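You operate a simulated robot arm through the tools that you are given. There is no shell and no other tool. Be economical: measure what you need, move in short steps, check, and stop when the job is done.

You run a simulated two-armed robot. Do the job below in one go: nothing can be reset, and whatever is moved stays where it is left.

TASK
Swap the glasses case in the upper cupboard drawer for the shoe brush.
Fine: keep the brass catch down while you pull; the case goes on the table, the drawer ends shut. Where these are worked on the way, their far stop is far enough and under half their travel is too little: upper cupboard drawer.
Where things are to end (x, y in the base frame): glasses case within 6 cm of [70, 50]; shoe brush within 6 cm of [72, 1].
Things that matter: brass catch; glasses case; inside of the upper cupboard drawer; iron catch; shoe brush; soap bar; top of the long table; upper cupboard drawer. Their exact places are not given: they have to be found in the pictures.

It is judged by the outcome, as a careful person would: the job done as asked, and still so three seconds after it is handed in. It fails if anything else is knocked over, pushed out of place, dropped, spilled or broken.

THE ROBOT
Two 6-joint arms with two-finger parallel grippers on one trunk, on a base that drives. Base frame: it is fixed to the floor where the robot stands at the start and does not move with it; the origin is under the middle of the robot, x ahead of it, y to its left, z up; the surface under the hand at the start is at about z = 80. Readings come in cm, degrees, newtons and seconds.
The left shoulder is at the start at [7, 16.6, 140.6], the right one opposite. With the tool pointing down near the work surface each hand reaches from about 36 to 80 cm from the robot's upright axis, wherever it stands, measured 20 degrees to its own side. Places, roughly: brass catch [50, -20, 80]; inside of the upper cupboard drawer [80, -10, 60]; iron catch [60, 20, 80]; shoe brush (10x5x5 cm) [60, 30, 80]; soap bar (8x5x3 cm) [70, -10, 70]; top of the long table [90, 60, 70]; upper cupboard drawer [70, -10, 70]. Payload 3.91 kg a hand.
Tool frame (each hand has its own): the origin (TCP) lies between the finger pads and is the grasp point; the fingertips stand 3 cm ahead of it; z points along the fingers, y is the line along which they close. The gripper opens to 11 cm. The fingers are 2 cm wide and 1 cm thick; the gripper's body (4.8 by 11.2 cm) begins 5.5 cm behind the TCP.
Orientation is that of the tool frame in the base frame, as [roll, pitch, yaw] about the fixed x, y, z axes, in that order (R = Rz(yaw) Ry(pitch) Rx(roll)). With the fingers straight down and closing along the base's y, the tool's x points along the base's -x, its y along +y and its z along -z.

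THE INTERFACE
- The arms move only by the tool apply_moves. It takes "left_deltas", "right_deltas" or both (then of equal length, played together; a hand with none holds still); each is a list of rows, each a list of 7 numbers: the shift along the base's x, y, z in units of 400 mm (1.0 is 400 mm), then the turn, a rotation vector about the base's x, y, z in units of 45 degrees (1.0 is 45 degrees), then the finger opening in cm, from 0 to 11. In form: [[x, y, z, wx, wy, wz, grip], ...]. A call has 1 to 10 rows; each row is the pose to reach, as a shift and turn from the pose commanded when the call began. A call with a number of a shift or a turn outside -1 to 1 is refused whole. Each row takes 0.2 s and may step no farther than 5 cm and 8.6 degrees from the row before; otherwise, or with a gripper value out of range, the whole call is refused. A pose out of reach is approached as far as the arm can. The call stops where the force on the tool passes 40 N (or 10 N more than at its start, if that is more) or the arm is blocked; 0.2 s more then pass. Each finger travels about 10.8 cm/s and halts on what it meets, pressing with about 33 N; the grip force reading is that of the motor and also rises with nothing between the fingers. The clock runs only during rows and for 0.2 s after the last one: add rows that repeat a pose to give the fingers time. It gives the time, the measured TCP pose, the force on the tool (base axes), the opening and the grip force at its end, in the units of the frame above (readings bear some noise), with the torque about the TCP (base axes, N m) and any sound that the robot's microphone picked up.
- Cameras (640 x 400 px; columns grow to the right, rows downward): "scene" is now at [11.28, 0.72, 159.59]; the picture's right is [0.11, -0.99, 0.00], its down [-0.89, -0.10, -0.45] and it looks along [0.45, 0.05, -0.89] (base axes); focal length 284 px, centre (320, 200). "left" rides on the left gripper at [7.7, -0.7, -11.4] in its tool frame; the picture's right is [0.09, 1.00, 0.00], its down [-0.80, 0.07, -0.59] and it looks along [-0.59, 0.05, 0.80] (tool axes); focal length 270 px, centre (320, 200). "right" rides on the right gripper at [7.7, 0.7, -11.4] in its tool frame; the picture's right is [-0.09, 1.00, 0.00], its down [-0.80, -0.07, -0.59] and it looks along [-0.59, -0.05, 0.80] (tool axes); focal length 270 px, centre (320, 200).
- camera(camera): a new picture of that camera. The clock stands still meanwhile.
- move_column(by): slides the trunk up (or, below 0, down) by that many cm; the arms and the scene camera ride with it, the base frame stays. It gives what a move gives, with no picture.
- steer(legs): drives the robot by 1 to 6 legs, each [ahead, left, turn to the left] in cm, cm and degrees, along the robot's own axes; the way and the turn of a leg run together, so that a leg with both is an arc; at most 150 cm and 180 degrees a leg. The arms and the cameras ride along, it lands a little off, and it stops where it bumps. It gives what a move gives.
- pan_tilt(pan, tilt): turns the head with the scene camera to pan (to the left, within 86 degrees either way) and tilt (down, from -29 to 69), counted from straight ahead of the robot. It gives what a move gives.
- pixel_to_xyz(camera, pixels): there is no depth. For up to 12 entries [column, row, z] of the newest picture of that camera ("zoom" is the newest enlarged one), the place [x, y] in the base frame at which the ray of that pixel passes the height z, good to about 0.2 cm. The clock stands still meanwhile.
- close_up(camera, box): a new picture of the part [left, top, right, bottom] of that camera's present view, enlarged. The clock stands still meanwhile.
- close_job(): hands the job in; it is judged then, once.

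Keep the steps short. Do not move on a guess: measure, check each grasp and each placing, and mend mistakes. In all there are 80 turns and 62 pictures (those below and enlarged ones count). Leave the grippers open and the arms clear of the work at the hand-in unless told otherwise, and finish with a single line.

The tools are called as name(argument=value, ...) on one line, values as JSON. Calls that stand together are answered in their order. apply_moves: Moves the arms, as the interface text tells. Its arguments: {"type":"object","properties":{"left_deltas":{"type":"array"},"right_deltas":{"type":"array"}},"required":[]} The other tools are called the same way: move_column (by) slides the trunk up or down; steer (legs) drives the base; pan_tilt (pan, tilt) turns the head that bears the scene camera; camera (camera) takes a picture; pixel_to_xyz (camera, pixels) gives the place at which the rays of pixels pass given heights; close_up (camera, box) takes an enlarged picture of a part of a camera's view; close_job () hands the job in.

At the start:

```text
t: 0.0
left_tcp_pos: [51.76, 39.38, 100.1]
left_tool_rot: [-180.0, 0.1, 180.0]
left_wrist_force: [0.3, 0.0, -0.4]
left_moment: [-0.03, 0.0, 0.02]
left_gripper_width: 11.01
left_gripper_force: 0.1
right_tcp_pos: [67.5, -15.46, 103.79]
right_tool_rot: [179.9, 0.1, 179.9]
right_wrist_force: [0.9, -0.7, 1.7]
right_moment: [-0.02, -0.02, -0.01]
right_gripper_width: 11.01
right_gripper_force: 0.0
trunk travel left (down, up): [-90.1, 3.9]
robot x, y, heading: [0.07, 0.01, 0.2]
head pan, tilt: [6.5, 63.1]
```

scene: 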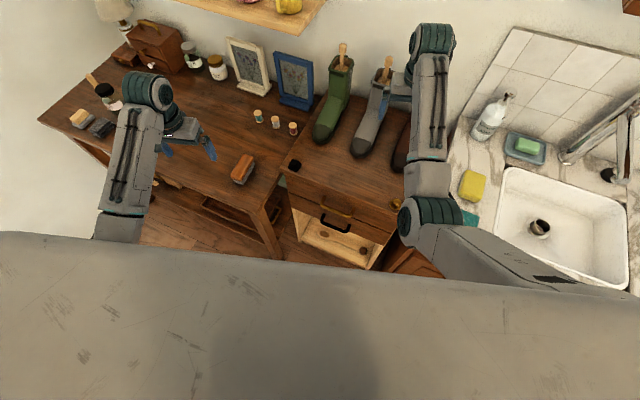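
right: 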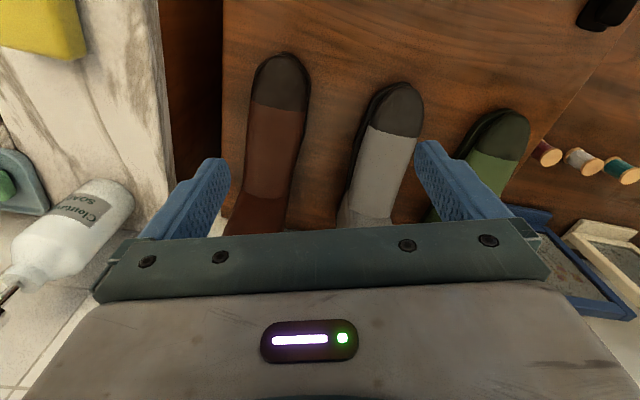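
left: 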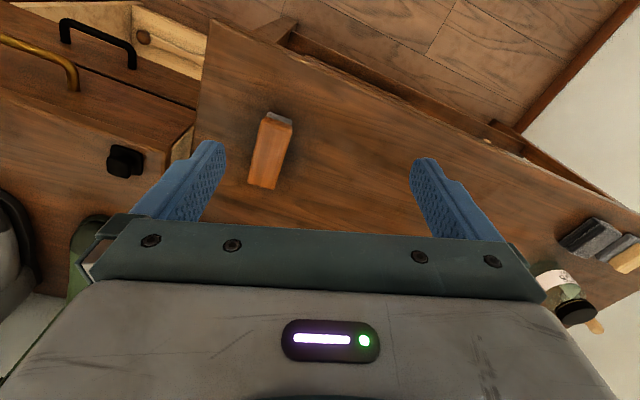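

I see a cupboard with a brass-handled upper drawer, an open part with a black handle below it, and catches on top. I'll enlarge the views for detail.

close_up(camera="scene", box=[220, 130, 440, 280])

close_up(camera="left", box=[0, 0, 320, 200])

```text
2.67 times, centred on (330, 205) of scene
```

zoom: 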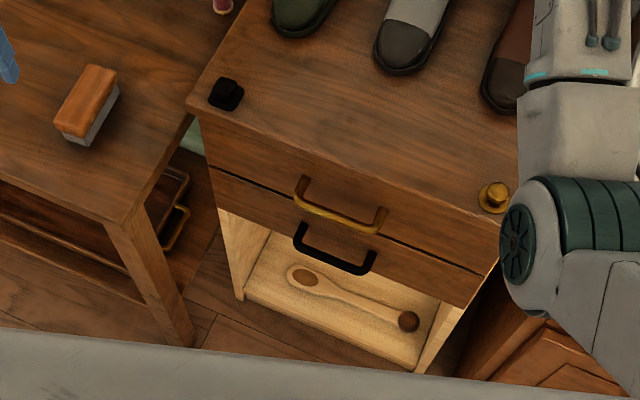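

```text
2.00 times, centred on (160, 100) of left
```

zoom: 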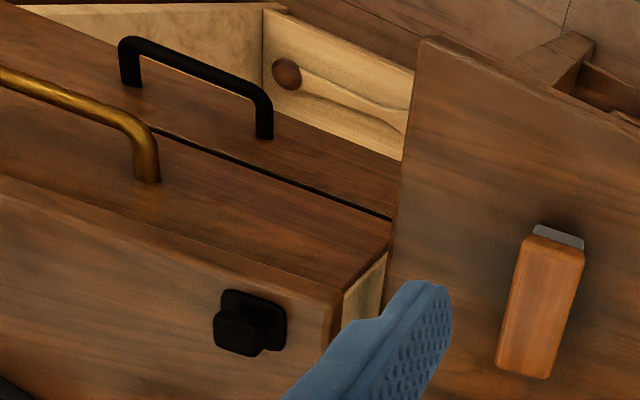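

To find the heights, I'll cast rays for the iron catch, brush and handle from both the scene and left cameras at several heights.

pixel_to_xyz(camera="scene", pixels=[[294.8, 165, 75], [294.8, 165, 85], [242, 170, 75], [242, 170, 85], [396, 204, 75], [396, 204, 85], [318.5, 208, 75], [318.5, 208, 65], [347, 218, 75], [347, 218, 65], [272, 175, 80], [423, 180, 80]])

pixel_to_xyz(camera="left", pixels=[[125, 162, 75], [125, 162, 85], [269, 152, 75], [269, 152, 85], [73, 90, 75], [73, 90, 65]])

```text
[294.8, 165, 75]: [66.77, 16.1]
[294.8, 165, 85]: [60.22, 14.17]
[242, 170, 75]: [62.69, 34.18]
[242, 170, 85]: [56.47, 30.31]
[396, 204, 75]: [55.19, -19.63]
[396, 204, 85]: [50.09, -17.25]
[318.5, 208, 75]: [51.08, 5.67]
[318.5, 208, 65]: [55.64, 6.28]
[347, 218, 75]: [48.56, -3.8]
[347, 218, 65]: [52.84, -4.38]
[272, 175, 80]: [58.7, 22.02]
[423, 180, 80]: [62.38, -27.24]
```

```text
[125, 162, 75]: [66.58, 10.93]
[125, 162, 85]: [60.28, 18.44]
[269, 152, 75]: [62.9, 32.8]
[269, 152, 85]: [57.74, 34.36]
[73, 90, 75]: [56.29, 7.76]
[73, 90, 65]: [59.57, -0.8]
```

By triangulation the catch tops are at z≈80 and the table at z≈75. The cupboard front slants. I'll draw the right hand back to see the brass catch and the handle.

apply_moves(right_deltas=[[-0.11, 0, 0, 0, 0, 0, 11], [-0.22, 0, 0, 0, 0, 0, 11], [-0.33, 0, 0, 0, 0, 0, 11], [-0.44, 0, 0, 0, 0, 0, 11], [-0.55, 0, 0, 0, 0, 0, 11], [-0.55, 0, 0, 0, 0, 0, 11]])

camera(camera="right")

camera(camera="scene")

```text
t: 1.3
left_tcp_pos: [51.68, 39.43, 100.19]
left_tool_rot: [-180.0, 0.3, 179.9]
left_wrist_force: [0.2, -0.2, -0.4]
left_moment: [0.0, 0.0, -0.03]
left_gripper_width: 11.0
left_gripper_force: 0.2
right_tcp_pos: [46.87, -19.75, 97.95]
right_tool_rot: [-170.7, 1.6, 179.1]
right_wrist_force: [-1.3, 0.2, -0.1]
right_moment: [0.0, 0.0, 0.0]
right_gripper_width: 11.01
right_gripper_force: 0.1
right hand out of reach, approached as far as the arm can: row 1, 2, 3, 4, 5, 6
trunk travel left (down, up): [-90.1, 3.9]
robot x, y, heading: [0.25, 0.23, 0.3]
head pan, tilt: [6.5, 63.1]
stopped in row 6 (right hand): the arm was blocked; the commanded pose is now the measured one
```

```text
56 pictures are left
```

right: 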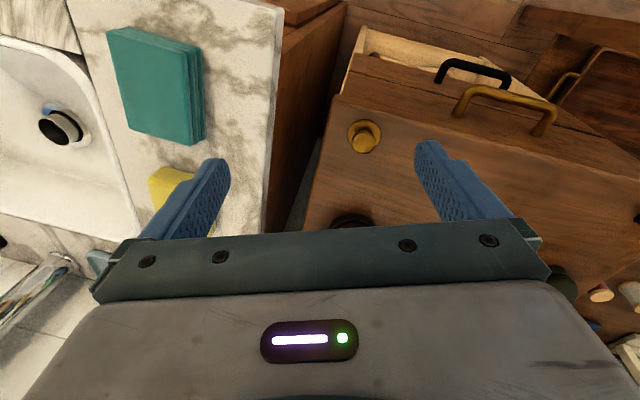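

```text
55 pictures are left
```

scene: 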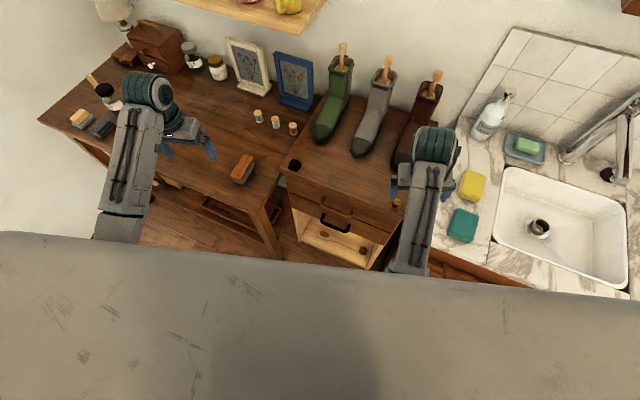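

The right hand reached its limit and stopped tilted. I'll measure the cupboard's front edge, catch and handle from both cameras before placing the base.

close_up(camera="right", box=[300, 20, 640, 220])

close_up(camera="scene", box=[260, 140, 420, 280])

```text
1.88 times, centred on (470, 120) of right
```

zoom: 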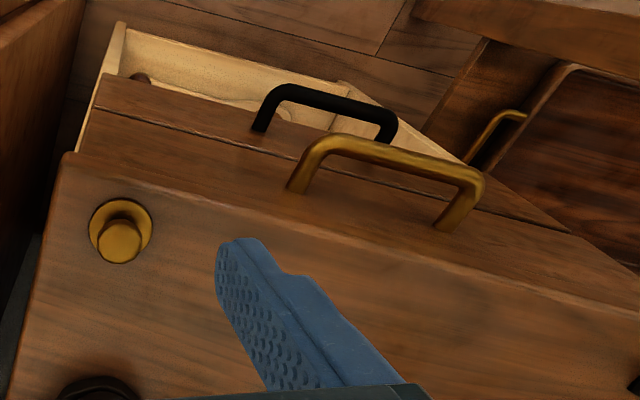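

```text
2.86 times, centred on (340, 210) of scene
```

zoom: 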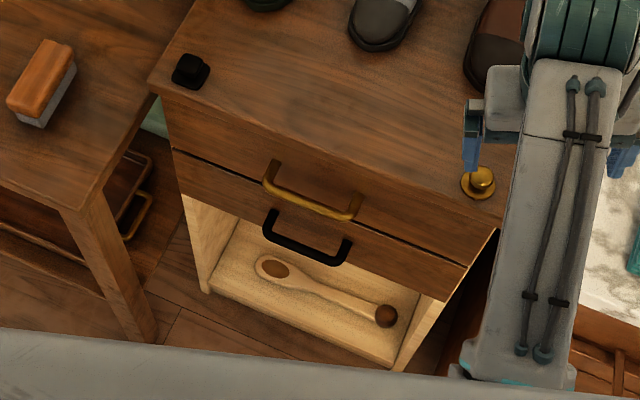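

pixel_to_xyz(camera="zoom", pixels=[[150, 82, 79], [500, 218, 79], [266, 180, 70], [266, 180, 75], [354, 214, 70], [354, 214, 75], [482, 178, 80], [482, 178, 85], [478, 190, 79], [191, 65, 80], [320, 152, 79]])

pixel_to_xyz(camera="right", pixels=[[552, 112, 70], [552, 112, 75], [473, 86, 70], [473, 86, 75], [363.1, 141.3, 80], [363.1, 141.3, 85], [334.4, 96.1, 79], [334.4, 96.1, 75], [363, 132, 79]])

```text
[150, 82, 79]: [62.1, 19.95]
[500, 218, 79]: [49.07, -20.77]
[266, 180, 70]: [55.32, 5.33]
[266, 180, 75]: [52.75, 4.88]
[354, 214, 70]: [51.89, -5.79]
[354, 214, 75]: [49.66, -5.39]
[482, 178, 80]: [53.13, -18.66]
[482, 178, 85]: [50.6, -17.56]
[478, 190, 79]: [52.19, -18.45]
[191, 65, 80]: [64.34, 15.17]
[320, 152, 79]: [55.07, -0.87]
```

```text
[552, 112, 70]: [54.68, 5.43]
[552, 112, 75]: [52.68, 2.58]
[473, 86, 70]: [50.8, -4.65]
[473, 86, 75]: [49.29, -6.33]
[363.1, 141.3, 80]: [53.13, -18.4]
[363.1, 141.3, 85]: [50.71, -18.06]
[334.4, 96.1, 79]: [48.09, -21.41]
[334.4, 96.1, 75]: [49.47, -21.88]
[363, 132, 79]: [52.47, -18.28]
```

The cupboard front is turned about 17.7°, with its outward normal at about (-0.95, 0.31). The brass handle is centred at (53, -0.3, 71) and the catch at (53, -18.5, 80.5). I'll back the base off and turn it to face the cupboard squarely from about 66 cm.

steer(legs=[[-8.6, 15.7, 0], [0, 0, -18.1]])

pan_tilt(pan=0, tilt=55)

camera(camera="scene")

camera(camera="right")

```text
t: 3.8
left_tcp_pos: [52.82, 37.41, 100.08]
left_tool_rot: [-179.9, 0.2, 162.4]
left_wrist_force: [0.0, 0.0, 0.4]
left_moment: [0.01, 0.02, 0.02]
left_gripper_width: 10.98
left_gripper_force: 0.0
right_tcp_pos: [30.33, -17.57, 97.79]
right_tool_rot: [-170.7, 1.5, 161.4]
right_wrist_force: [-0.4, -0.4, 1.0]
right_moment: [-0.03, 0.0, 0.01]
right_gripper_width: 11.0
right_gripper_force: 0.0
trunk travel left (down, up): [-90.1, 3.9]
robot x, y, heading: [-8.7, 15.87, -17.9]
head pan, tilt: [6.5, 63.1]
```

```text
t: 4.5
left_tcp_pos: [52.86, 37.37, 100.16]
left_tool_rot: [-180.0, 0.2, 162.3]
left_wrist_force: [-0.1, 0.5, -0.3]
left_moment: [-0.01, 0.0, 0.02]
left_gripper_width: 11.03
left_gripper_force: 0.1
right_tcp_pos: [30.45, -17.7, 97.79]
right_tool_rot: [-170.7, 1.5, 161.4]
right_wrist_force: [-0.3, -0.8, -0.1]
right_moment: [0.01, -0.01, 0.01]
right_gripper_width: 11.01
right_gripper_force: 0.2
trunk travel left (down, up): [-90.1, 3.9]
robot x, y, heading: [-8.17, 15.62, -17.5]
head pan, tilt: [0.0, 55.0]
```

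```text
52 pictures are left
```

scene: 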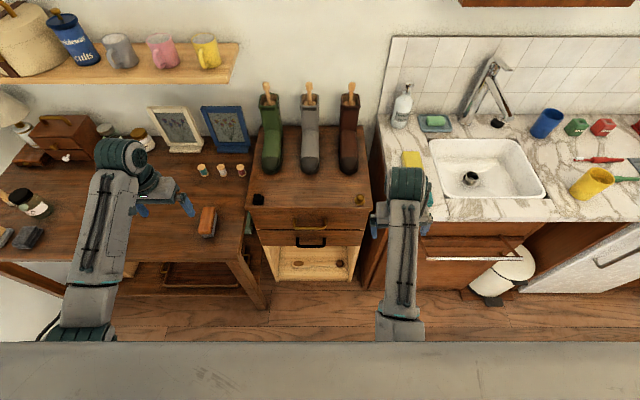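

```text
51 pictures are left
```

right: 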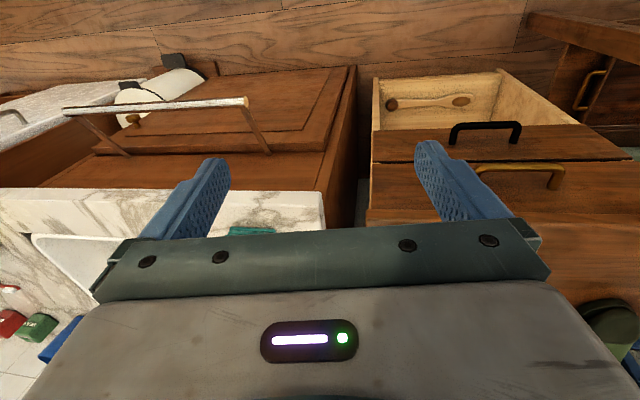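

We're square to the cupboard now. Next I'll straighten the right hand, close its fingers and bring it over the brass catch, keeping it high.

apply_moves(right_deltas=[[0.1, 0, 0, 0.05, -0.01, 0, 8], [0.2, 0, 0, 0.1, -0.02, 0, 5], [0.3, -0.01, 0, 0.15, -0.03, 0.01, 3], [0.4, -0.015, 0, 0.206, -0.034, 0.013, 0], [0.5, -0.02, 0, 0.206, -0.034, 0.013, 0], [0.5675, -0.02, 0, 0.206, -0.034, 0.013, 0], [0.5675, -0.02, 0, 0.206, -0.034, 0.013, 0]])

camera(camera="right")

close_up(camera="scene", box=[220, 120, 420, 290])

```text
t: 6.1
left_tcp_pos: [52.78, 37.41, 100.25]
left_tool_rot: [-180.0, 0.1, 162.2]
left_wrist_force: [-0.2, -0.7, -0.2]
left_moment: [-0.04, 0.02, 0.02]
left_gripper_width: 11.0
left_gripper_force: 0.0
right_tcp_pos: [52.98, -18.36, 97.8]
right_tool_rot: [-179.9, 0.1, 161.8]
right_wrist_force: [-0.4, -0.5, 0.5]
right_moment: [-0.01, 0.02, 0.03]
right_gripper_width: 0.0
right_gripper_force: 32.7
trunk travel left (down, up): [-90.1, 3.9]
robot x, y, heading: [-8.35, 15.41, -17.6]
head pan, tilt: [0.0, 55.0]
```

```text
50 pictures are left
```

right: 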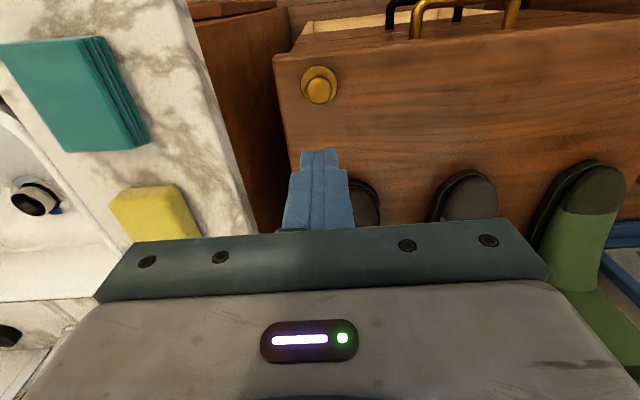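

```text
2.35 times, centred on (320, 205) of scene
```

zoom: 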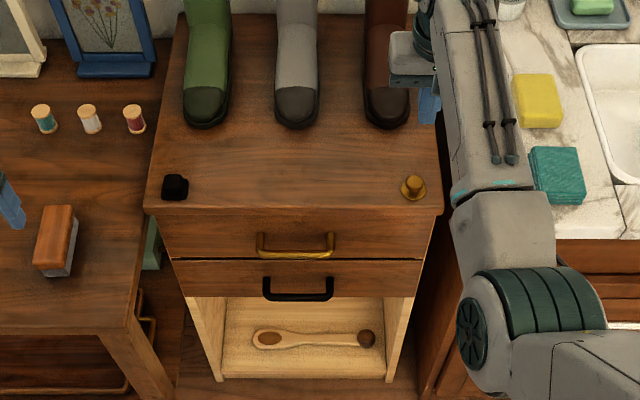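

pixel_to_xyz(camera="zoom", pixels=[[413, 181, 81], [413, 181, 84], [413, 193, 79], [260, 252, 70], [260, 252, 73], [332, 252, 70], [332, 252, 73], [146, 211, 79], [441, 213, 79], [387, 128, 79]])

pixel_to_xyz(camera="right", pixels=[[320, 91, 81], [320, 91, 84], [318, 85, 79], [368, 225, 79], [276, 56, 79]])

```text
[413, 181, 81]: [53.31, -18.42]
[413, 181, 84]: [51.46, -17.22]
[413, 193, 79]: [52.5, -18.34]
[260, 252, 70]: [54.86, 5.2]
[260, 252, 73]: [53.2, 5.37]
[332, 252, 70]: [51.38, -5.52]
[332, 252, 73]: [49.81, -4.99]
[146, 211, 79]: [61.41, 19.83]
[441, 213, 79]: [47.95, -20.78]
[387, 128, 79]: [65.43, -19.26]
```

```text
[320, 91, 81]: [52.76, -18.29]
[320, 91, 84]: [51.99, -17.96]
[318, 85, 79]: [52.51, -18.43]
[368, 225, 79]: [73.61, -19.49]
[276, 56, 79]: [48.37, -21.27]
```

The catch is at (52.7, -18.3) with its top at about z=81.5. For the handle, a straight-down hand would hit the cupboard top, so the left hand will approach tilted 45° and close across the bar. I'll turn and bring it over in stages, starting with the yaw.

apply_moves(left_deltas=[[-0.02, -0.075, 0, 0, 0, -0.167, 11], [-0.04, -0.15, 0, 0, 0, -0.333, 11], [-0.06, -0.225, 0, 0, 0, -0.5, 9], [-0.08, -0.3, 0, 0, 0, -0.667, 7], [-0.1, -0.375, 0, 0, 0, -0.833, 6], [-0.1, -0.45, 0, 0, 0, -1, 6]])

apply_moves(left_deltas=[[-0.02, -0.075, -0.03, 0, 0, -0.167, 6], [-0.04, -0.15, -0.06, 0, 0, -0.333, 6], [-0.06, -0.225, -0.1, 0, 0, -0.5, 6], [-0.08, -0.3, -0.15, 0, 0, -0.667, 6], [-0.1, -0.375, -0.2, 0, 0, -0.833, 6], [-0.1, -0.42, -0.25, 0, 0, -1, 6]])

```text
t: 7.5
left_tcp_pos: [49.7, 18.84, 96.85]
left_tool_rot: [179.7, 0.2, 117.2]
left_wrist_force: [0.6, -0.6, 0.0]
left_moment: [0.01, 0.01, -0.01]
left_gripper_width: 6.01
left_gripper_force: 0.1
left hand out of reach, approached as far as the arm can: row 1, 2, 3, 4, 5, 6
right_tcp_pos: [53.05, -18.52, 97.69]
right_tool_rot: [-180.0, 0.1, 161.7]
right_wrist_force: [0.1, -1.1, 1.1]
right_moment: [0.02, 0.02, -0.02]
right_gripper_width: 0.0
right_gripper_force: 33.2
trunk travel left (down, up): [-90.1, 3.9]
robot x, y, heading: [-8.48, 15.68, -17.6]
head pan, tilt: [0.0, 55.0]
```

```text
t: 8.7
left_tcp_pos: [49.55, 13.17, 86.54]
left_tool_rot: [178.8, -8.7, 81.6]
left_wrist_force: [-0.4, -0.8, -0.4]
left_moment: [-0.05, -0.01, -0.02]
left_gripper_width: 5.99
left_gripper_force: 0.0
right_tcp_pos: [53.06, -18.46, 97.69]
right_tool_rot: [180.0, 0.2, 161.8]
right_wrist_force: [-0.3, -0.6, -0.2]
right_moment: [-0.03, 0.02, 0.02]
right_gripper_width: 0.0
right_gripper_force: 33.1
trunk travel left (down, up): [-90.1, 3.9]
robot x, y, heading: [-8.66, 15.67, -17.7]
head pan, tilt: [0.0, 55.0]
stopped in row 6 (left hand): the arm was blocked; the commanded pose is now the measured one
```

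The left arm got blocked, either by a wrist limit from this yaw direction or by contact. I'll look.

camera(camera="scene")

camera(camera="left")

```text
48 pictures are left
```

scene: 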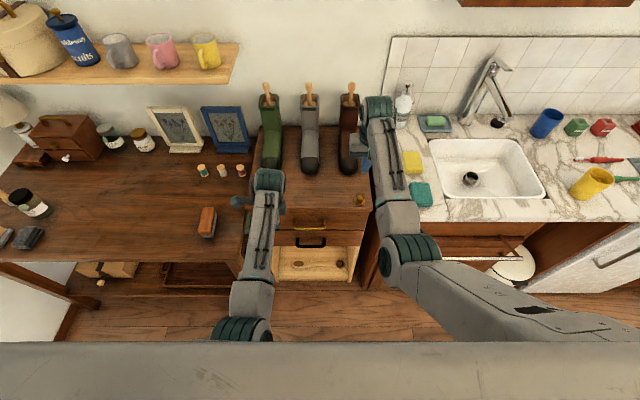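

```text
47 pictures are left
```

left: 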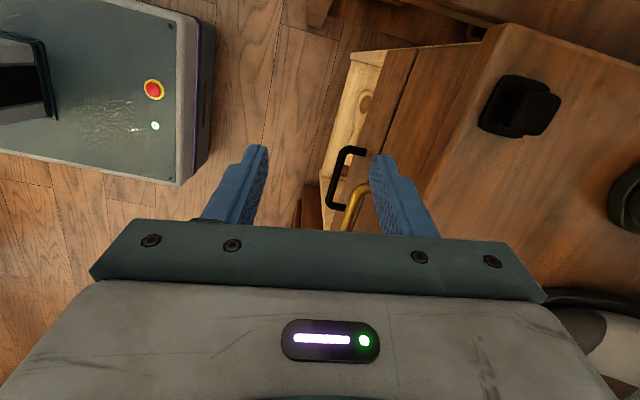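

No contact, so it looks like a limit from the arm being folded up high. Lowering and tilting should help. I'll tilt to the 45° pose and move to the standoff (46.5, 2, 79).

apply_moves(left_deltas=[[-0.015, -0.045, -0.03, -0.07, -0.158, -0.048, 6], [-0.03, -0.09, -0.06, -0.14, -0.316, -0.096, 6], [-0.045, -0.14, -0.09, -0.21, -0.474, -0.145, 6], [-0.06, -0.19, -0.12, -0.28, -0.631, -0.193, 6], [-0.075, -0.24, -0.15, -0.35, -0.789, -0.241, 6], [-0.075, -0.28, -0.19, -0.42, -0.947, -0.289, 6]])

camera(camera="scene")

```text
t: 9.9
left_tcp_pos: [50.71, 12.55, 80.47]
left_tool_rot: [143.8, -9.3, 74.9]
left_wrist_force: [-0.2, 0.2, -0.1]
left_moment: [0.04, -0.01, -0.01]
left_gripper_width: 5.97
left_gripper_force: 0.0
right_tcp_pos: [52.95, -18.32, 97.95]
right_tool_rot: [-180.0, 0.3, 161.7]
right_wrist_force: [-0.5, 0.0, -0.2]
right_moment: [-0.04, 0.01, 0.01]
right_gripper_width: 0.02
right_gripper_force: 33.0
trunk travel left (down, up): [-90.1, 3.9]
robot x, y, heading: [-8.36, 15.53, -17.8]
head pan, tilt: [0.0, 55.0]
stopped in row 5 (left hand): the arm was blocked; the commanded pose is now the measured one
```

```text
46 pictures are left
```

scene: 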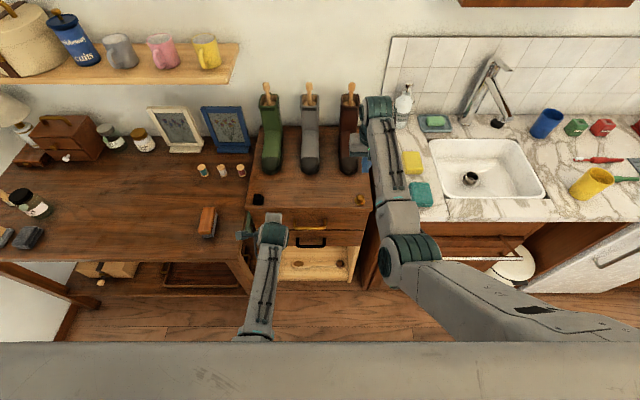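

Blocked again at the same sideways position, about 15 cm left of the robot's midline. I'll test which limit it is with a plain shift to the right, no turning.

apply_moves(left_deltas=[[-0.0275, -0.07, 0, 0, 0, 0, 6], [-0.06, -0.14, 0, 0, 0, 0, 6]])

```text
t: 10.7
left_tcp_pos: [50.87, 14.24, 79.15]
left_tool_rot: [143.2, -16.5, 75.3]
left_wrist_force: [0.3, 0.2, -0.6]
left_moment: [-0.01, 0.01, 0.0]
left_gripper_width: 5.99
left_gripper_force: 0.1
right_tcp_pos: [53.19, -18.31, 97.75]
right_tool_rot: [-180.0, 0.1, 161.8]
right_wrist_force: [-0.2, 0.3, -0.2]
right_moment: [0.01, -0.02, -0.03]
right_gripper_width: 0.0
right_gripper_force: 32.9
trunk travel left (down, up): [-90.1, 3.9]
robot x, y, heading: [-8.68, 15.88, -17.8]
head pan, tilt: [0.0, 55.0]
stopped in row 2 (left hand): the arm was blocked; the commanded pose is now the measured one
```

I'll test how far inward the right hand can go, since it's straight down and clear above the cupboard.

apply_moves(right_deltas=[[0.03, 0.1, -0.05, 0, 0, 0, 0], [0.06, 0.19, -0.05, 0, 0, 0, 0], [0.09, 0.28, -0.05, 0, 0, 0, 0], [0.09, 0.28, -0.05, 0, 0, 0, 0]])

```text
t: 11.7
left_tcp_pos: [50.78, 14.07, 79.16]
left_tool_rot: [143.3, -16.4, 75.4]
left_wrist_force: [-0.4, -0.5, -0.3]
left_moment: [0.01, 0.01, -0.02]
left_gripper_width: 6.01
left_gripper_force: 0.1
right_tcp_pos: [56.55, -7.06, 95.8]
right_tool_rot: [-179.9, 0.2, 161.7]
right_wrist_force: [-0.9, -0.1, -0.5]
right_moment: [0.01, 0.02, -0.03]
right_gripper_width: 0.02
right_gripper_force: 32.3
trunk travel left (down, up): [-90.1, 3.9]
robot x, y, heading: [-8.25, 15.87, -17.3]
head pan, tilt: [0.0, 55.0]
```

The right hand reaches inward without trouble. So I'll shift the base 14 cm right and 6 cm back, which puts the handle on the left arm's own side with the left hand just in front of it.

steer(legs=[[-6, 0, 0], [0, -14, 0]])

apply_moves(left_deltas=[[0, 0, 0, -0.07, 0.02, 0, 6], [0, 0, 0, -0.14, 0.04, 0, 6], [0, 0, 0, -0.21, 0.06, 0, 6], [0, 0, 0, -0.28, 0.08, 0, 6], [0, 0, 0, -0.35, 0.1, 0, 6], [0, 0, 0, -0.35, 0.1, 0, 6]])

```text
t: 13.6
left_tcp_pos: [40.89, 2.89, 79.2]
left_tool_rot: [143.2, -16.1, 75.3]
left_wrist_force: [0.5, 0.1, -0.5]
left_moment: [0.0, 0.0, 0.0]
left_gripper_width: 5.98
left_gripper_force: 0.0
right_tcp_pos: [46.62, -18.21, 95.9]
right_tool_rot: [-179.9, 0.3, 161.8]
right_wrist_force: [0.3, -0.2, 0.3]
right_moment: [-0.07, 0.01, 0.01]
right_gripper_width: 0.05
right_gripper_force: 32.4
trunk travel left (down, up): [-90.1, 3.9]
robot x, y, heading: [-18.37, 4.05, -17.8]
head pan, tilt: [0.0, 55.0]
```

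```text
t: 14.9
left_tcp_pos: [40.84, 2.74, 79.09]
left_tool_rot: [143.7, 0.0, 75.4]
left_wrist_force: [-0.2, 0.5, 0.2]
left_moment: [-0.01, -0.01, 0.03]
left_gripper_width: 5.99
left_gripper_force: 0.2
right_tcp_pos: [46.69, -18.39, 95.83]
right_tool_rot: [179.9, 0.1, 161.8]
right_wrist_force: [0.3, 0.9, -0.1]
right_moment: [0.05, 0.04, 0.0]
right_gripper_width: 0.01
right_gripper_force: 33.1
trunk travel left (down, up): [-90.1, 3.9]
robot x, y, heading: [-18.46, 4.05, -17.7]
head pan, tilt: [0.0, 55.0]
```

The left hand now holds a clean 36° tilt in front of the handle. I'll look at the handle from the left hand.

camera(camera="left")

close_up(camera="scene", box=[200, 100, 400, 260])

```text
45 pictures are left
```

left: 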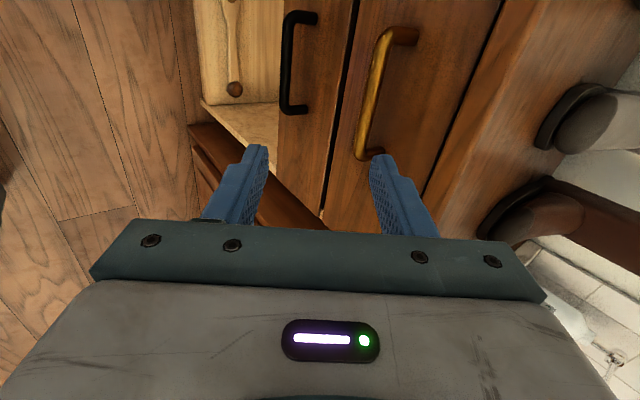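

```text
2.50 times, centred on (300, 180) of scene
```

zoom: 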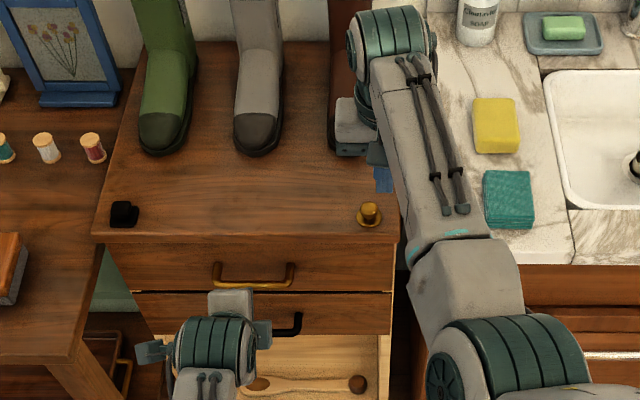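

pixel_to_xyz(camera="left", pixels=[[385, 36, 70], [385, 36, 73], [365, 152, 70], [365, 152, 73], [416, 36, 70], [416, 36, 73]])

pixel_to_xyz(camera="zoom", pixels=[[215, 281, 70], [215, 281, 73], [293, 281, 70], [293, 281, 73], [107, 240, 79], [397, 240, 79]])

```text
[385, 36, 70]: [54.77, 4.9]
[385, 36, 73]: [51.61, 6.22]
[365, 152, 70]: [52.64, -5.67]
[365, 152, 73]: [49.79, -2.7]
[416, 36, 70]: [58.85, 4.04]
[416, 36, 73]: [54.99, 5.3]
```

```text
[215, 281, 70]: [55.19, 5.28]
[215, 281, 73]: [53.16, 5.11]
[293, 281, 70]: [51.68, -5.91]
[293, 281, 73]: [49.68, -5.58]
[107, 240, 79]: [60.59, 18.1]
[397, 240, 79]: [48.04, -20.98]
```

The handle bar is centred near (53.1, -0.3, 70.5), with about 3 cm between bar and drawer face. I'll approach along the tilted axis with the fingers open 3.5 cm, aiming for the bar 1.5 cm ahead of the TCP.

apply_moves(left_deltas=[[0.1, -0.02, -0.03, 0, 0, -0.035, 3.5], [0.2015, -0.0425, -0.0625, 0, 0, -0.071, 3.5], [0.2015, -0.0425, -0.0625, 0, 0, -0.071, 3.5], [0.23, -0.051, -0.103, 0, 0, -0.071, 3.5]])

close_up(camera="left", box=[160, 0, 480, 240])

```text
t: 15.9
left_tcp_pos: [50.07, 0.61, 74.88]
left_tool_rot: [143.8, -0.1, 72.0]
left_wrist_force: [1.3, 0.6, -1.4]
left_moment: [0.02, 0.01, 0.02]
left_gripper_width: 3.51
left_gripper_force: 0.0
right_tcp_pos: [46.65, -18.43, 95.76]
right_tool_rot: [-180.0, 0.1, 161.8]
right_wrist_force: [-0.6, 0.7, -0.1]
right_moment: [0.02, 0.02, 0.0]
right_gripper_width: 0.0
right_gripper_force: 32.7
trunk travel left (down, up): [-90.1, 3.9]
robot x, y, heading: [-18.24, 4.53, -17.6]
head pan, tilt: [0.0, 55.0]
```

```text
1.67 times, centred on (320, 120) of left
```

zoom: 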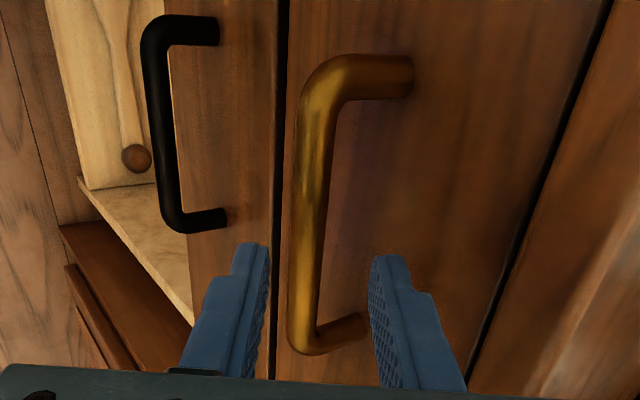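

The bar lies between the fingertips. I'll go in the last 4 cm and close.

apply_moves(left_deltas=[[0.0275, -0.008, -0.04, 0, 0, 0, 3.5], [0.055, -0.016, -0.08, 0, 0, 0, 3.5], [0.055, -0.016, -0.08, 0, 0, 0, 1], [0.055, -0.016, -0.08, 0, 0, 0, 0], [0.055, -0.016, -0.08, 0, 0, 0, 0]])

close_up(camera="left", box=[160, 0, 480, 240])

```text
t: 17.1
left_tcp_pos: [51.8, 0.24, 71.51]
left_tool_rot: [144.1, 0.0, 72.1]
left_wrist_force: [-25.5, 6.8, -14.7]
left_moment: [0.58, 0.26, 0.36]
left_gripper_width: 1.38
left_gripper_force: 45.2
right_tcp_pos: [46.46, -18.18, 95.87]
right_tool_rot: [179.9, 0.2, 161.8]
right_wrist_force: [-0.2, 0.6, -1.1]
right_moment: [0.0, -0.02, -0.03]
right_gripper_width: 0.02
right_gripper_force: 32.8
trunk travel left (down, up): [-90.1, 3.9]
robot x, y, heading: [-18.15, 4.27, -17.8]
head pan, tilt: [0.0, 55.0]
```

```text
1.67 times, centred on (320, 120) of left
```

zoom: 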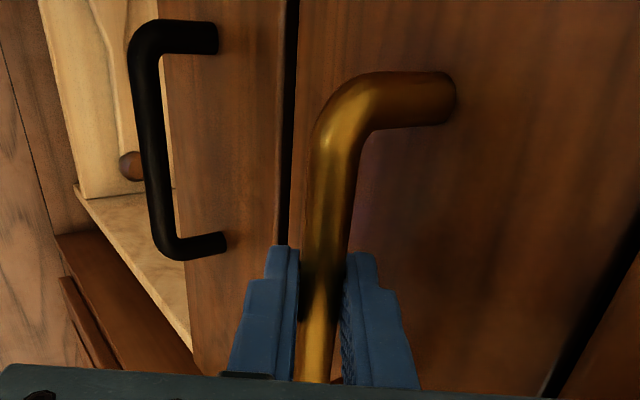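

The handle is gripped at 1.4 cm. Next I'll bring the right hand over the brass catch and down to just above it, and relax the left hand slightly.

apply_moves(right_deltas=[[0.0775, 0, 0, 0, 0, 0, 0], [0.155, 0, 0, 0, 0, 0, 0], [0.155, 0, -0.1, 0, 0, 0, 0], [0.155, 0, -0.2, 0, 0, 0, 0], [0.155, 0, -0.24, 0, 0, 0, 0]], left_deltas=[[-0.008, 0.003, 0, 0, 0, 0, 0], [-0.008, 0.003, 0, 0, 0, 0, 0], [-0.008, 0.003, 0, 0, 0, 0, 0], [-0.008, 0.003, 0, 0, 0, 0, 0], [-0.008, 0.003, 0, 0, 0, 0, 0]])

close_up(camera="right", box=[220, 60, 420, 240])

close_up(camera="scene", box=[280, 140, 380, 220])

```text
t: 18.4
left_tcp_pos: [51.9, 0.11, 71.47]
left_tool_rot: [144.0, 0.1, 72.1]
left_wrist_force: [-16.1, -0.2, -22.1]
left_moment: [-0.17, 0.36, -0.15]
left_gripper_width: 1.36
left_gripper_force: 45.1
right_tcp_pos: [51.46, -18.88, 90.27]
right_tool_rot: [-179.9, 0.1, 161.9]
right_wrist_force: [0.9, -0.1, -0.2]
right_moment: [0.01, 0.01, 0.0]
right_gripper_width: 0.04
right_gripper_force: 32.8
right hand out of reach, approached as far as the arm can: row 3, 4, 5
trunk travel left (down, up): [-90.1, 3.9]
robot x, y, heading: [-18.32, 4.44, -17.9]
head pan, tilt: [0.0, 55.0]
```

```text
2.22 times, centred on (320, 150) of right
```

zoom: 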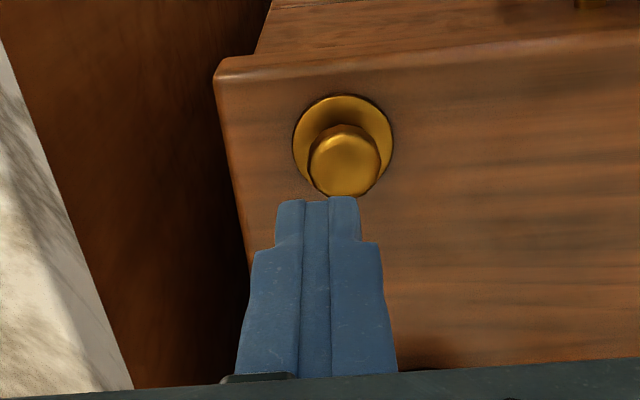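

```text
5.00 times, centred on (330, 180) of scene
```

zoom: 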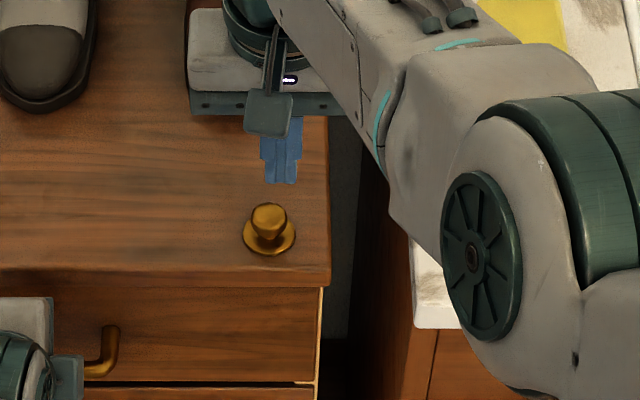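

The right hand is at the edge of its straight-down reach. Tilting its fingers 35° forward brings the wrist closer, so I'll do that and hover just above the knob.

apply_moves(right_deltas=[[-0.045, 0.015, 0.08, -0.048, -0.148, 0, 0], [-0.045, 0.015, 0.08, -0.096, -0.296, 0, 0], [-0.045, 0.015, 0.06, -0.144, -0.444, 0, 0], [-0.045, 0.015, 0.04, -0.192, -0.592, 0, 0], [-0.045, 0.015, 0.02, -0.24, -0.74, 0, 0], [-0.045, 0.015, 0.02, -0.24, -0.74, 0, 0]])

close_up(camera="right", box=[220, 60, 420, 240])

close_up(camera="scene", box=[280, 140, 380, 220])

```text
t: 19.9
left_tcp_pos: [51.61, 0.24, 71.45]
left_tool_rot: [144.1, -0.1, 72.1]
left_wrist_force: [1.1, -1.0, -6.9]
left_moment: [-0.15, 0.09, -0.03]
left_gripper_width: 1.4
left_gripper_force: 45.5
right_tcp_pos: [52.09, -27.22, 95.04]
right_tool_rot: [-173.5, 40.0, 162.9]
right_wrist_force: [-0.1, -0.5, -0.5]
right_moment: [-0.02, 0.0, 0.02]
right_gripper_width: 0.01
right_gripper_force: 32.6
trunk travel left (down, up): [-90.1, 3.9]
robot x, y, heading: [-18.64, 4.49, -17.8]
head pan, tilt: [0.0, 55.0]
stopped in row 6 (right hand): the arm was blocked; the commanded pose is now the measured one
```

```text
2.22 times, centred on (320, 150) of right
```

zoom: 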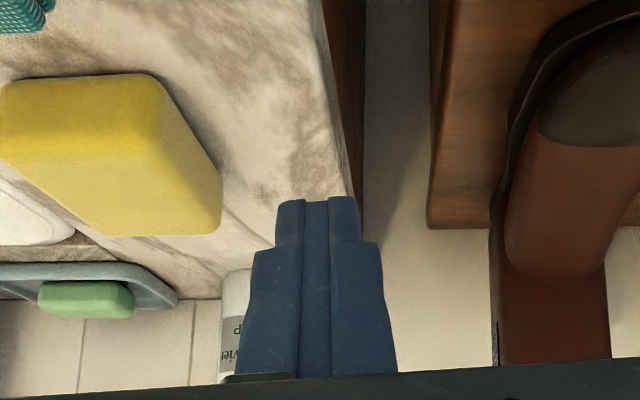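

```text
5.00 times, centred on (330, 180) of scene
```

zoom: 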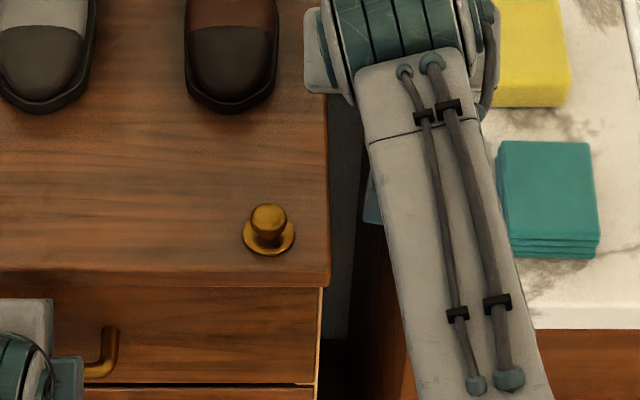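

With the fingers tilted, the right hand can't reach that far inward, so straight down from a closer stand is better. I'll release the handle, back the left hand off and straighten the right hand, then drive forward 6 cm.

apply_moves(left_deltas=[[0, 0, 0, 0, 0, 0, 3.5], [0, 0, 0, 0, 0, 0, 3.5], [-0.042, 0.0135, 0.06, 0, 0, 0, 3.5], [-0.084, 0.027, 0.121, 0, 0, 0, 3.5], [-0.16, 0.05, 0.121, 0, 0, 0, 3.5], [-0.25, 0.08, 0.121, 0, 0, 0, 3.5], [-0.25, 0.08, 0.121, 0, 0, 0, 3.5]], right_deltas=[[-0.02, 0.03, 0.025, 0.08, 0.161, 0.006, 0], [-0.05, 0.06, 0.025, 0.16, 0.323, 0.012, 0], [-0.08, 0.11, 0.025, 0.24, 0.484, 0.018, 0], [-0.1, 0.16, 0.025, 0.32, 0.646, 0.024, 0], [-0.1275, 0.21, 0.025, 0.4, 0.807, 0.03, 0], [-0.1275, 0.2675, 0.025, 0.4, 0.807, 0.03, 0], [-0.1275, 0.2675, 0.025, 0.4, 0.807, 0.03, 0]])

steer(legs=[[6, 0, 0]])

```text
t: 21.6
left_tcp_pos: [41.54, 3.47, 76.51]
left_tool_rot: [144.0, 0.0, 72.0]
left_wrist_force: [0.0, 0.3, 0.2]
left_moment: [0.0, -0.03, -0.01]
left_gripper_width: 3.52
left_gripper_force: 0.0
right_tcp_pos: [46.96, -17.19, 95.97]
right_tool_rot: [-179.6, 0.0, 161.4]
right_wrist_force: [0.2, -1.0, -0.8]
right_moment: [0.05, 0.0, 0.02]
right_gripper_width: 0.0
right_gripper_force: 33.2
trunk travel left (down, up): [-90.1, 3.9]
robot x, y, heading: [-18.82, 4.17, -17.6]
head pan, tilt: [0.0, 55.0]
```

```text
t: 22.5
left_tcp_pos: [46.92, 1.81, 76.89]
left_tool_rot: [143.7, 0.0, 71.9]
left_wrist_force: [0.8, 0.3, 0.4]
left_moment: [-0.05, 0.0, 0.0]
left_gripper_width: 3.52
left_gripper_force: 0.0
right_tcp_pos: [51.98, -18.89, 96.35]
right_tool_rot: [-179.7, 0.4, 161.4]
right_wrist_force: [-0.7, -0.1, 0.5]
right_moment: [-0.01, -0.02, -0.01]
right_gripper_width: 0.02
right_gripper_force: 33.1
trunk travel left (down, up): [-90.1, 3.9]
robot x, y, heading: [-12.69, 2.69, -17.7]
head pan, tilt: [0.0, 55.0]
```

Now I'll regrip the handle and lower the right hand to just above the catch at the same time.

apply_moves(left_deltas=[[0.0425, -0.015, -0.02, 0, 0, 0, 3.5], [0.068, -0.023, -0.057, 0, 0, 0, 3.5], [0.095, -0.031, -0.093, 0, 0, 0, 3.5], [0.12, -0.039, -0.13, 0, 0, 0, 3.5], [0.12, -0.039, -0.13, 0, 0, 0, 1], [0.12, -0.039, -0.13, 0, 0, 0, 0], [0.12, -0.039, -0.13, 0, 0, 0, 0]], right_deltas=[[0.0175, 0.015, -0.08, 0, 0, 0, 0], [0.0175, 0.015, -0.16, 0, 0, 0, 0], [0.0175, 0.015, -0.22, 0, 0, 0, 0], [0.0175, 0.015, -0.255, 0, 0, 0, 0], [0.0175, 0.015, -0.255, 0, 0, 0, 0], [0.0175, 0.015, -0.255, 0, 0, 0, 0], [0.0175, 0.015, -0.255, 0, 0, 0, 0]])

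close_up(camera="right", box=[220, 60, 420, 240])

close_up(camera="left", box=[160, 0, 480, 240])

```text
t: 24.1
left_tcp_pos: [52.13, 0.2, 71.2]
left_tool_rot: [144.1, 0.0, 72.0]
left_wrist_force: [-1.5, -0.4, -9.0]
left_moment: [-0.27, 0.06, 0.06]
left_gripper_width: 1.41
left_gripper_force: 45.1
right_tcp_pos: [53.37, -18.53, 85.68]
right_tool_rot: [-179.6, -0.2, 161.3]
right_wrist_force: [-0.9, 0.0, -0.6]
right_moment: [-0.01, 0.0, -0.01]
right_gripper_width: 0.0
right_gripper_force: 33.1
trunk travel left (down, up): [-90.1, 3.9]
robot x, y, heading: [-12.81, 2.25, -17.8]
head pan, tilt: [0.0, 55.0]
```

```text
2.22 times, centred on (320, 150) of right
```

zoom: 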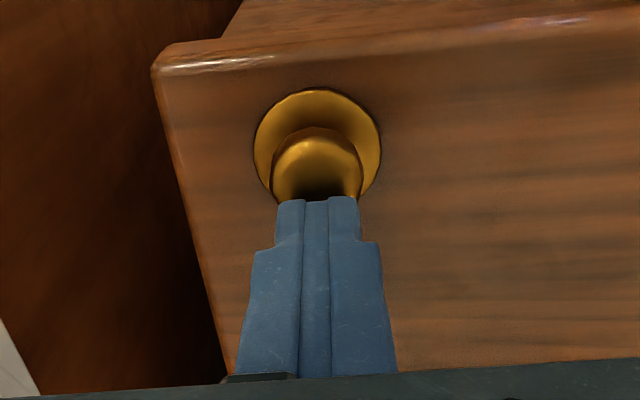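

```text
1.67 times, centred on (320, 120) of left
```

zoom: 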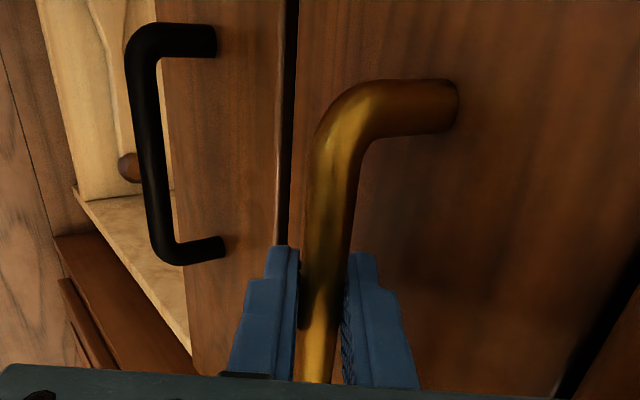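

pixel_to_xyz(camera="right", pixels=[[318, 134, 81], [318, 134, 82], [318, 134, 83]])

apply_moves(right_deltas=[[-0.015, 0.004, 0, 0, 0, 0, 0], [-0.015, 0.004, -0.02, 0, 0, 0, 0], [-0.015, 0.004, -0.035, 0, 0, 0, 0], [-0.015, 0.004, -0.05, 0, 0, 0, 0], [-0.015, 0.004, -0.06, 0, 0, 0, 0]])

```text
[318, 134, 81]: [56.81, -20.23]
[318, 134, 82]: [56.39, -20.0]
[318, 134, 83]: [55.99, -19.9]
```

```text
t: 25.2
left_tcp_pos: [51.74, 0.43, 71.2]
left_tool_rot: [144.3, 0.0, 72.0]
left_wrist_force: [1.0, 2.6, -0.6]
left_moment: [-0.57, 0.23, -0.35]
left_gripper_width: 1.38
left_gripper_force: 45.0
right_tcp_pos: [53.06, -18.28, 84.52]
right_tool_rot: [-179.6, 0.6, 161.3]
right_wrist_force: [-5.8, 1.2, 19.0]
right_moment: [0.05, 0.32, 0.06]
right_gripper_width: 0.0
right_gripper_force: 33.1
trunk travel left (down, up): [-90.1, 3.9]
robot x, y, heading: [-12.57, 2.75, -17.7]
head pan, tilt: [0.0, 55.0]
stopped in row 5 (right hand): the force on the tool passed its limit at 46 N (the readings are from after the stop); the commanded pose is now the measured one
```

Contact at tip z=81.5. I'll check whether the catch is pressed.

close_up(camera="right", box=[220, 60, 420, 240])

close_up(camera="scene", box=[280, 140, 380, 220])

```text
2.22 times, centred on (320, 150) of right
```

zoom: 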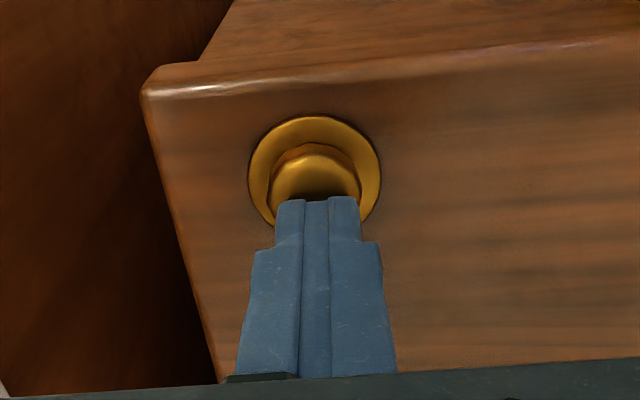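

```text
5.00 times, centred on (330, 180) of scene
```

zoom: 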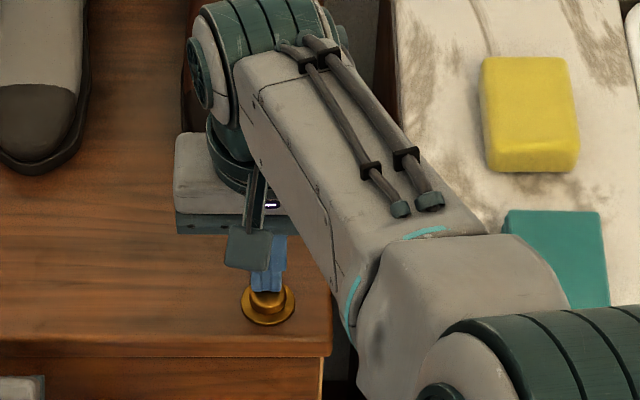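

The knob is visibly shorter, so it's pressed. Holding it with a touch more push, I'll pull the drawer 3 cm as a test.

apply_moves(right_deltas=[[0, 0, -0.003, 0, 0, 0, 0], [0, 0, -0.005, 0, 0, 0, 0], [0, 0, -0.005, 0, 0, 0, 0], [0, 0, -0.005, 0, 0, 0, 0], [0, 0, -0.005, 0, 0, 0, 0]], left_deltas=[[0, 0, 0, 0, 0, 0, 0], [0, 0, 0, 0, 0, 0, 0], [-0.0238, 0.0076, 0, 0, 0, 0, 0], [-0.0476, 0.0152, 0, 0, 0, 0, 0], [-0.0714, 0.0229, 0, 0, 0, 0, 0]])

```text
t: 26.4
left_tcp_pos: [48.6, 1.26, 71.23]
left_tool_rot: [144.2, -0.1, 72.0]
left_wrist_force: [-2.0, -0.1, -1.1]
left_moment: [0.45, -0.19, 0.53]
left_gripper_width: 1.36
left_gripper_force: 45.3
right_tcp_pos: [53.02, -18.25, 84.38]
right_tool_rot: [-179.8, 0.9, 161.5]
right_wrist_force: [5.5, 0.5, 34.0]
right_moment: [0.06, 0.05, 0.1]
right_gripper_width: 0.03
right_gripper_force: 33.5
trunk travel left (down, up): [-90.1, 3.9]
robot x, y, heading: [-12.68, 2.4, -18.1]
head pan, tilt: [0.0, 55.0]
```

The drawer moved easily while the catch stayed down at 34 N. I'll keep pulling.

apply_moves(left_deltas=[[-0.0357, 0.0114, 0, 0, 0, 0, 0], [-0.0714, 0.0229, 0, 0, 0, 0, 0], [-0.107, 0.0343, 0, 0, 0, 0, 0], [-0.143, 0.0457, 0, 0, 0, 0, 0], [-0.1785, 0.0572, 0, 0, 0, 0, 0], [-0.214, 0.0686, 0, 0, 0, 0, 0], [-0.25, 0.08, 0, 0, 0, 0, 0], [-0.2856, 0.0915, 0, 0, 0, 0, 0]])

camera(camera="scene")

```text
t: 28.2
left_tcp_pos: [37.22, 4.94, 71.15]
left_tool_rot: [144.1, -0.1, 72.0]
left_wrist_force: [0.2, 2.5, 13.6]
left_moment: [-0.9, 0.25, -0.31]
left_gripper_width: 1.37
left_gripper_force: 45.8
right_tcp_pos: [52.91, -18.21, 84.41]
right_tool_rot: [-179.8, 0.9, 161.4]
right_wrist_force: [10.0, 2.4, 29.6]
right_moment: [0.07, -0.15, -0.04]
right_gripper_width: 0.01
right_gripper_force: 33.1
trunk travel left (down, up): [-90.1, 3.9]
robot x, y, heading: [-12.79, 2.7, -17.7]
head pan, tilt: [0.0, 55.0]
```

```text
33 pictures are left
```

scene: 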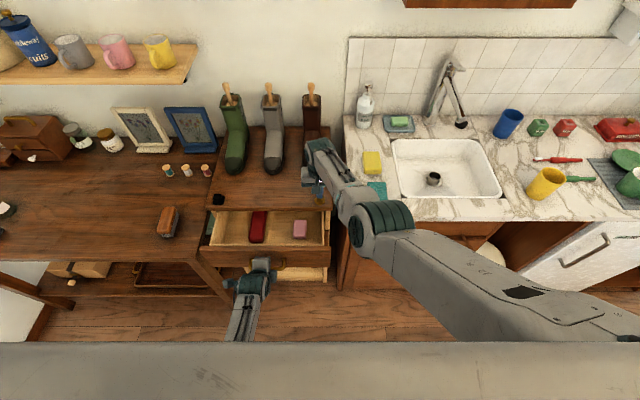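

The drawer is out about 15 cm. Inside are the red case on the left and a pink soap bar on the right. I'll pull on towards the far stop.

apply_moves(left_deltas=[[-0.0238, 0.0076, 0, 0, 0, 0, 0], [-0.0476, 0.0152, 0, 0, 0, 0, 0], [-0.0714, 0.0229, 0, 0, 0, 0, 0], [-0.0952, 0.0305, 0, 0, 0, 0, 0], [-0.119, 0.0381, 0, 0, 0, 0, 0], [-0.143, 0.0457, 0, 0, 0, 0, 0], [-0.167, 0.0534, 0, 0, 0, 0, 0], [-0.19, 0.061, 0, 0, 0, 0, 0], [-0.214, 0.0686, 0, 0, 0, 0, 0], [-0.238, 0.0762, 0, 0, 0, 0, 0]])

camera(camera="scene")

```text
t: 30.4
left_tcp_pos: [27.71, 8.07, 71.12]
left_tool_rot: [144.3, -0.1, 72.0]
left_wrist_force: [1.6, 11.9, 22.5]
left_moment: [0.38, -0.31, 0.63]
left_gripper_width: 1.39
left_gripper_force: 45.1
right_tcp_pos: [52.92, -18.47, 84.35]
right_tool_rot: [-179.8, 0.9, 161.4]
right_wrist_force: [8.8, -3.2, 29.1]
right_moment: [-0.05, -0.13, 0.03]
right_gripper_width: 0.0
right_gripper_force: 32.9
trunk travel left (down, up): [-90.1, 3.9]
robot x, y, heading: [-12.8, 2.21, -17.9]
head pan, tilt: [0.0, 55.0]
```

```text
32 pictures are left
```

scene: 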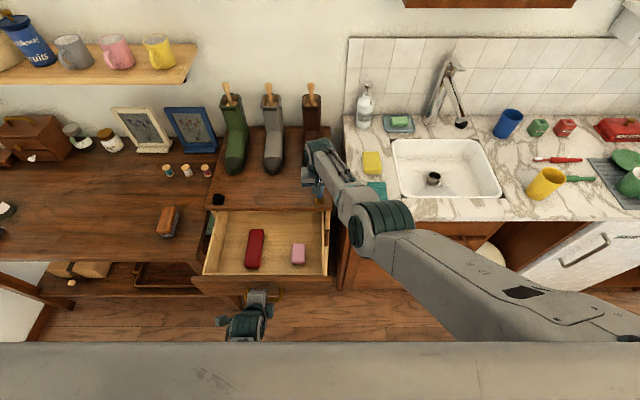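

The drawer is out 25 cm and the contents are well exposed, with no stop felt. That's enough. I'll release the handle and back off along the finger axis, then lift the right hand off the catch.

apply_moves(left_deltas=[[0, 0, 0, 0, 0, 0, 4], [0, 0, 0, 0, 0, 0, 4], [-0.014, 0.0045, 0.02, 0, 0, 0, 4], [-0.028, 0.009, 0.04, 0, 0, 0, 4], [-0.042, 0.0135, 0.06, 0, 0, 0, 4], [-0.056, 0.018, 0.08, 0, 0, 0, 4], [-0.07, 0.022, 0.1, 0, 0, 0, 4]], right_deltas=[[0, 0, 0, 0, 0, 0, 0], [0, 0, 0, 0, 0, 0, 0], [0, 0, 0.02, 0, 0, 0, 0], [0, 0, 0.06, 0, 0, 0, 0], [0, 0, 0.12, 0, 0, 0, 0], [0, 0, 0.2, 0, 0, 0, 0], [0, 0, 0.28, 0, 0, 0, 0]])

```text
t: 32.0
left_tcp_pos: [25.11, 8.7, 75.03]
left_tool_rot: [144.5, 0.1, 72.0]
left_wrist_force: [0.7, 0.3, -0.3]
left_moment: [0.0, 0.0, -0.02]
left_gripper_width: 4.01
left_gripper_force: 0.1
right_tcp_pos: [52.93, -18.91, 94.99]
right_tool_rot: [-179.5, 0.5, 161.3]
right_wrist_force: [0.6, -0.4, -0.4]
right_moment: [-0.04, -0.03, 0.0]
right_gripper_width: 0.01
right_gripper_force: 33.1
trunk travel left (down, up): [-90.1, 3.9]
robot x, y, heading: [-12.8, 2.68, -17.8]
head pan, tilt: [0.0, 55.0]
```

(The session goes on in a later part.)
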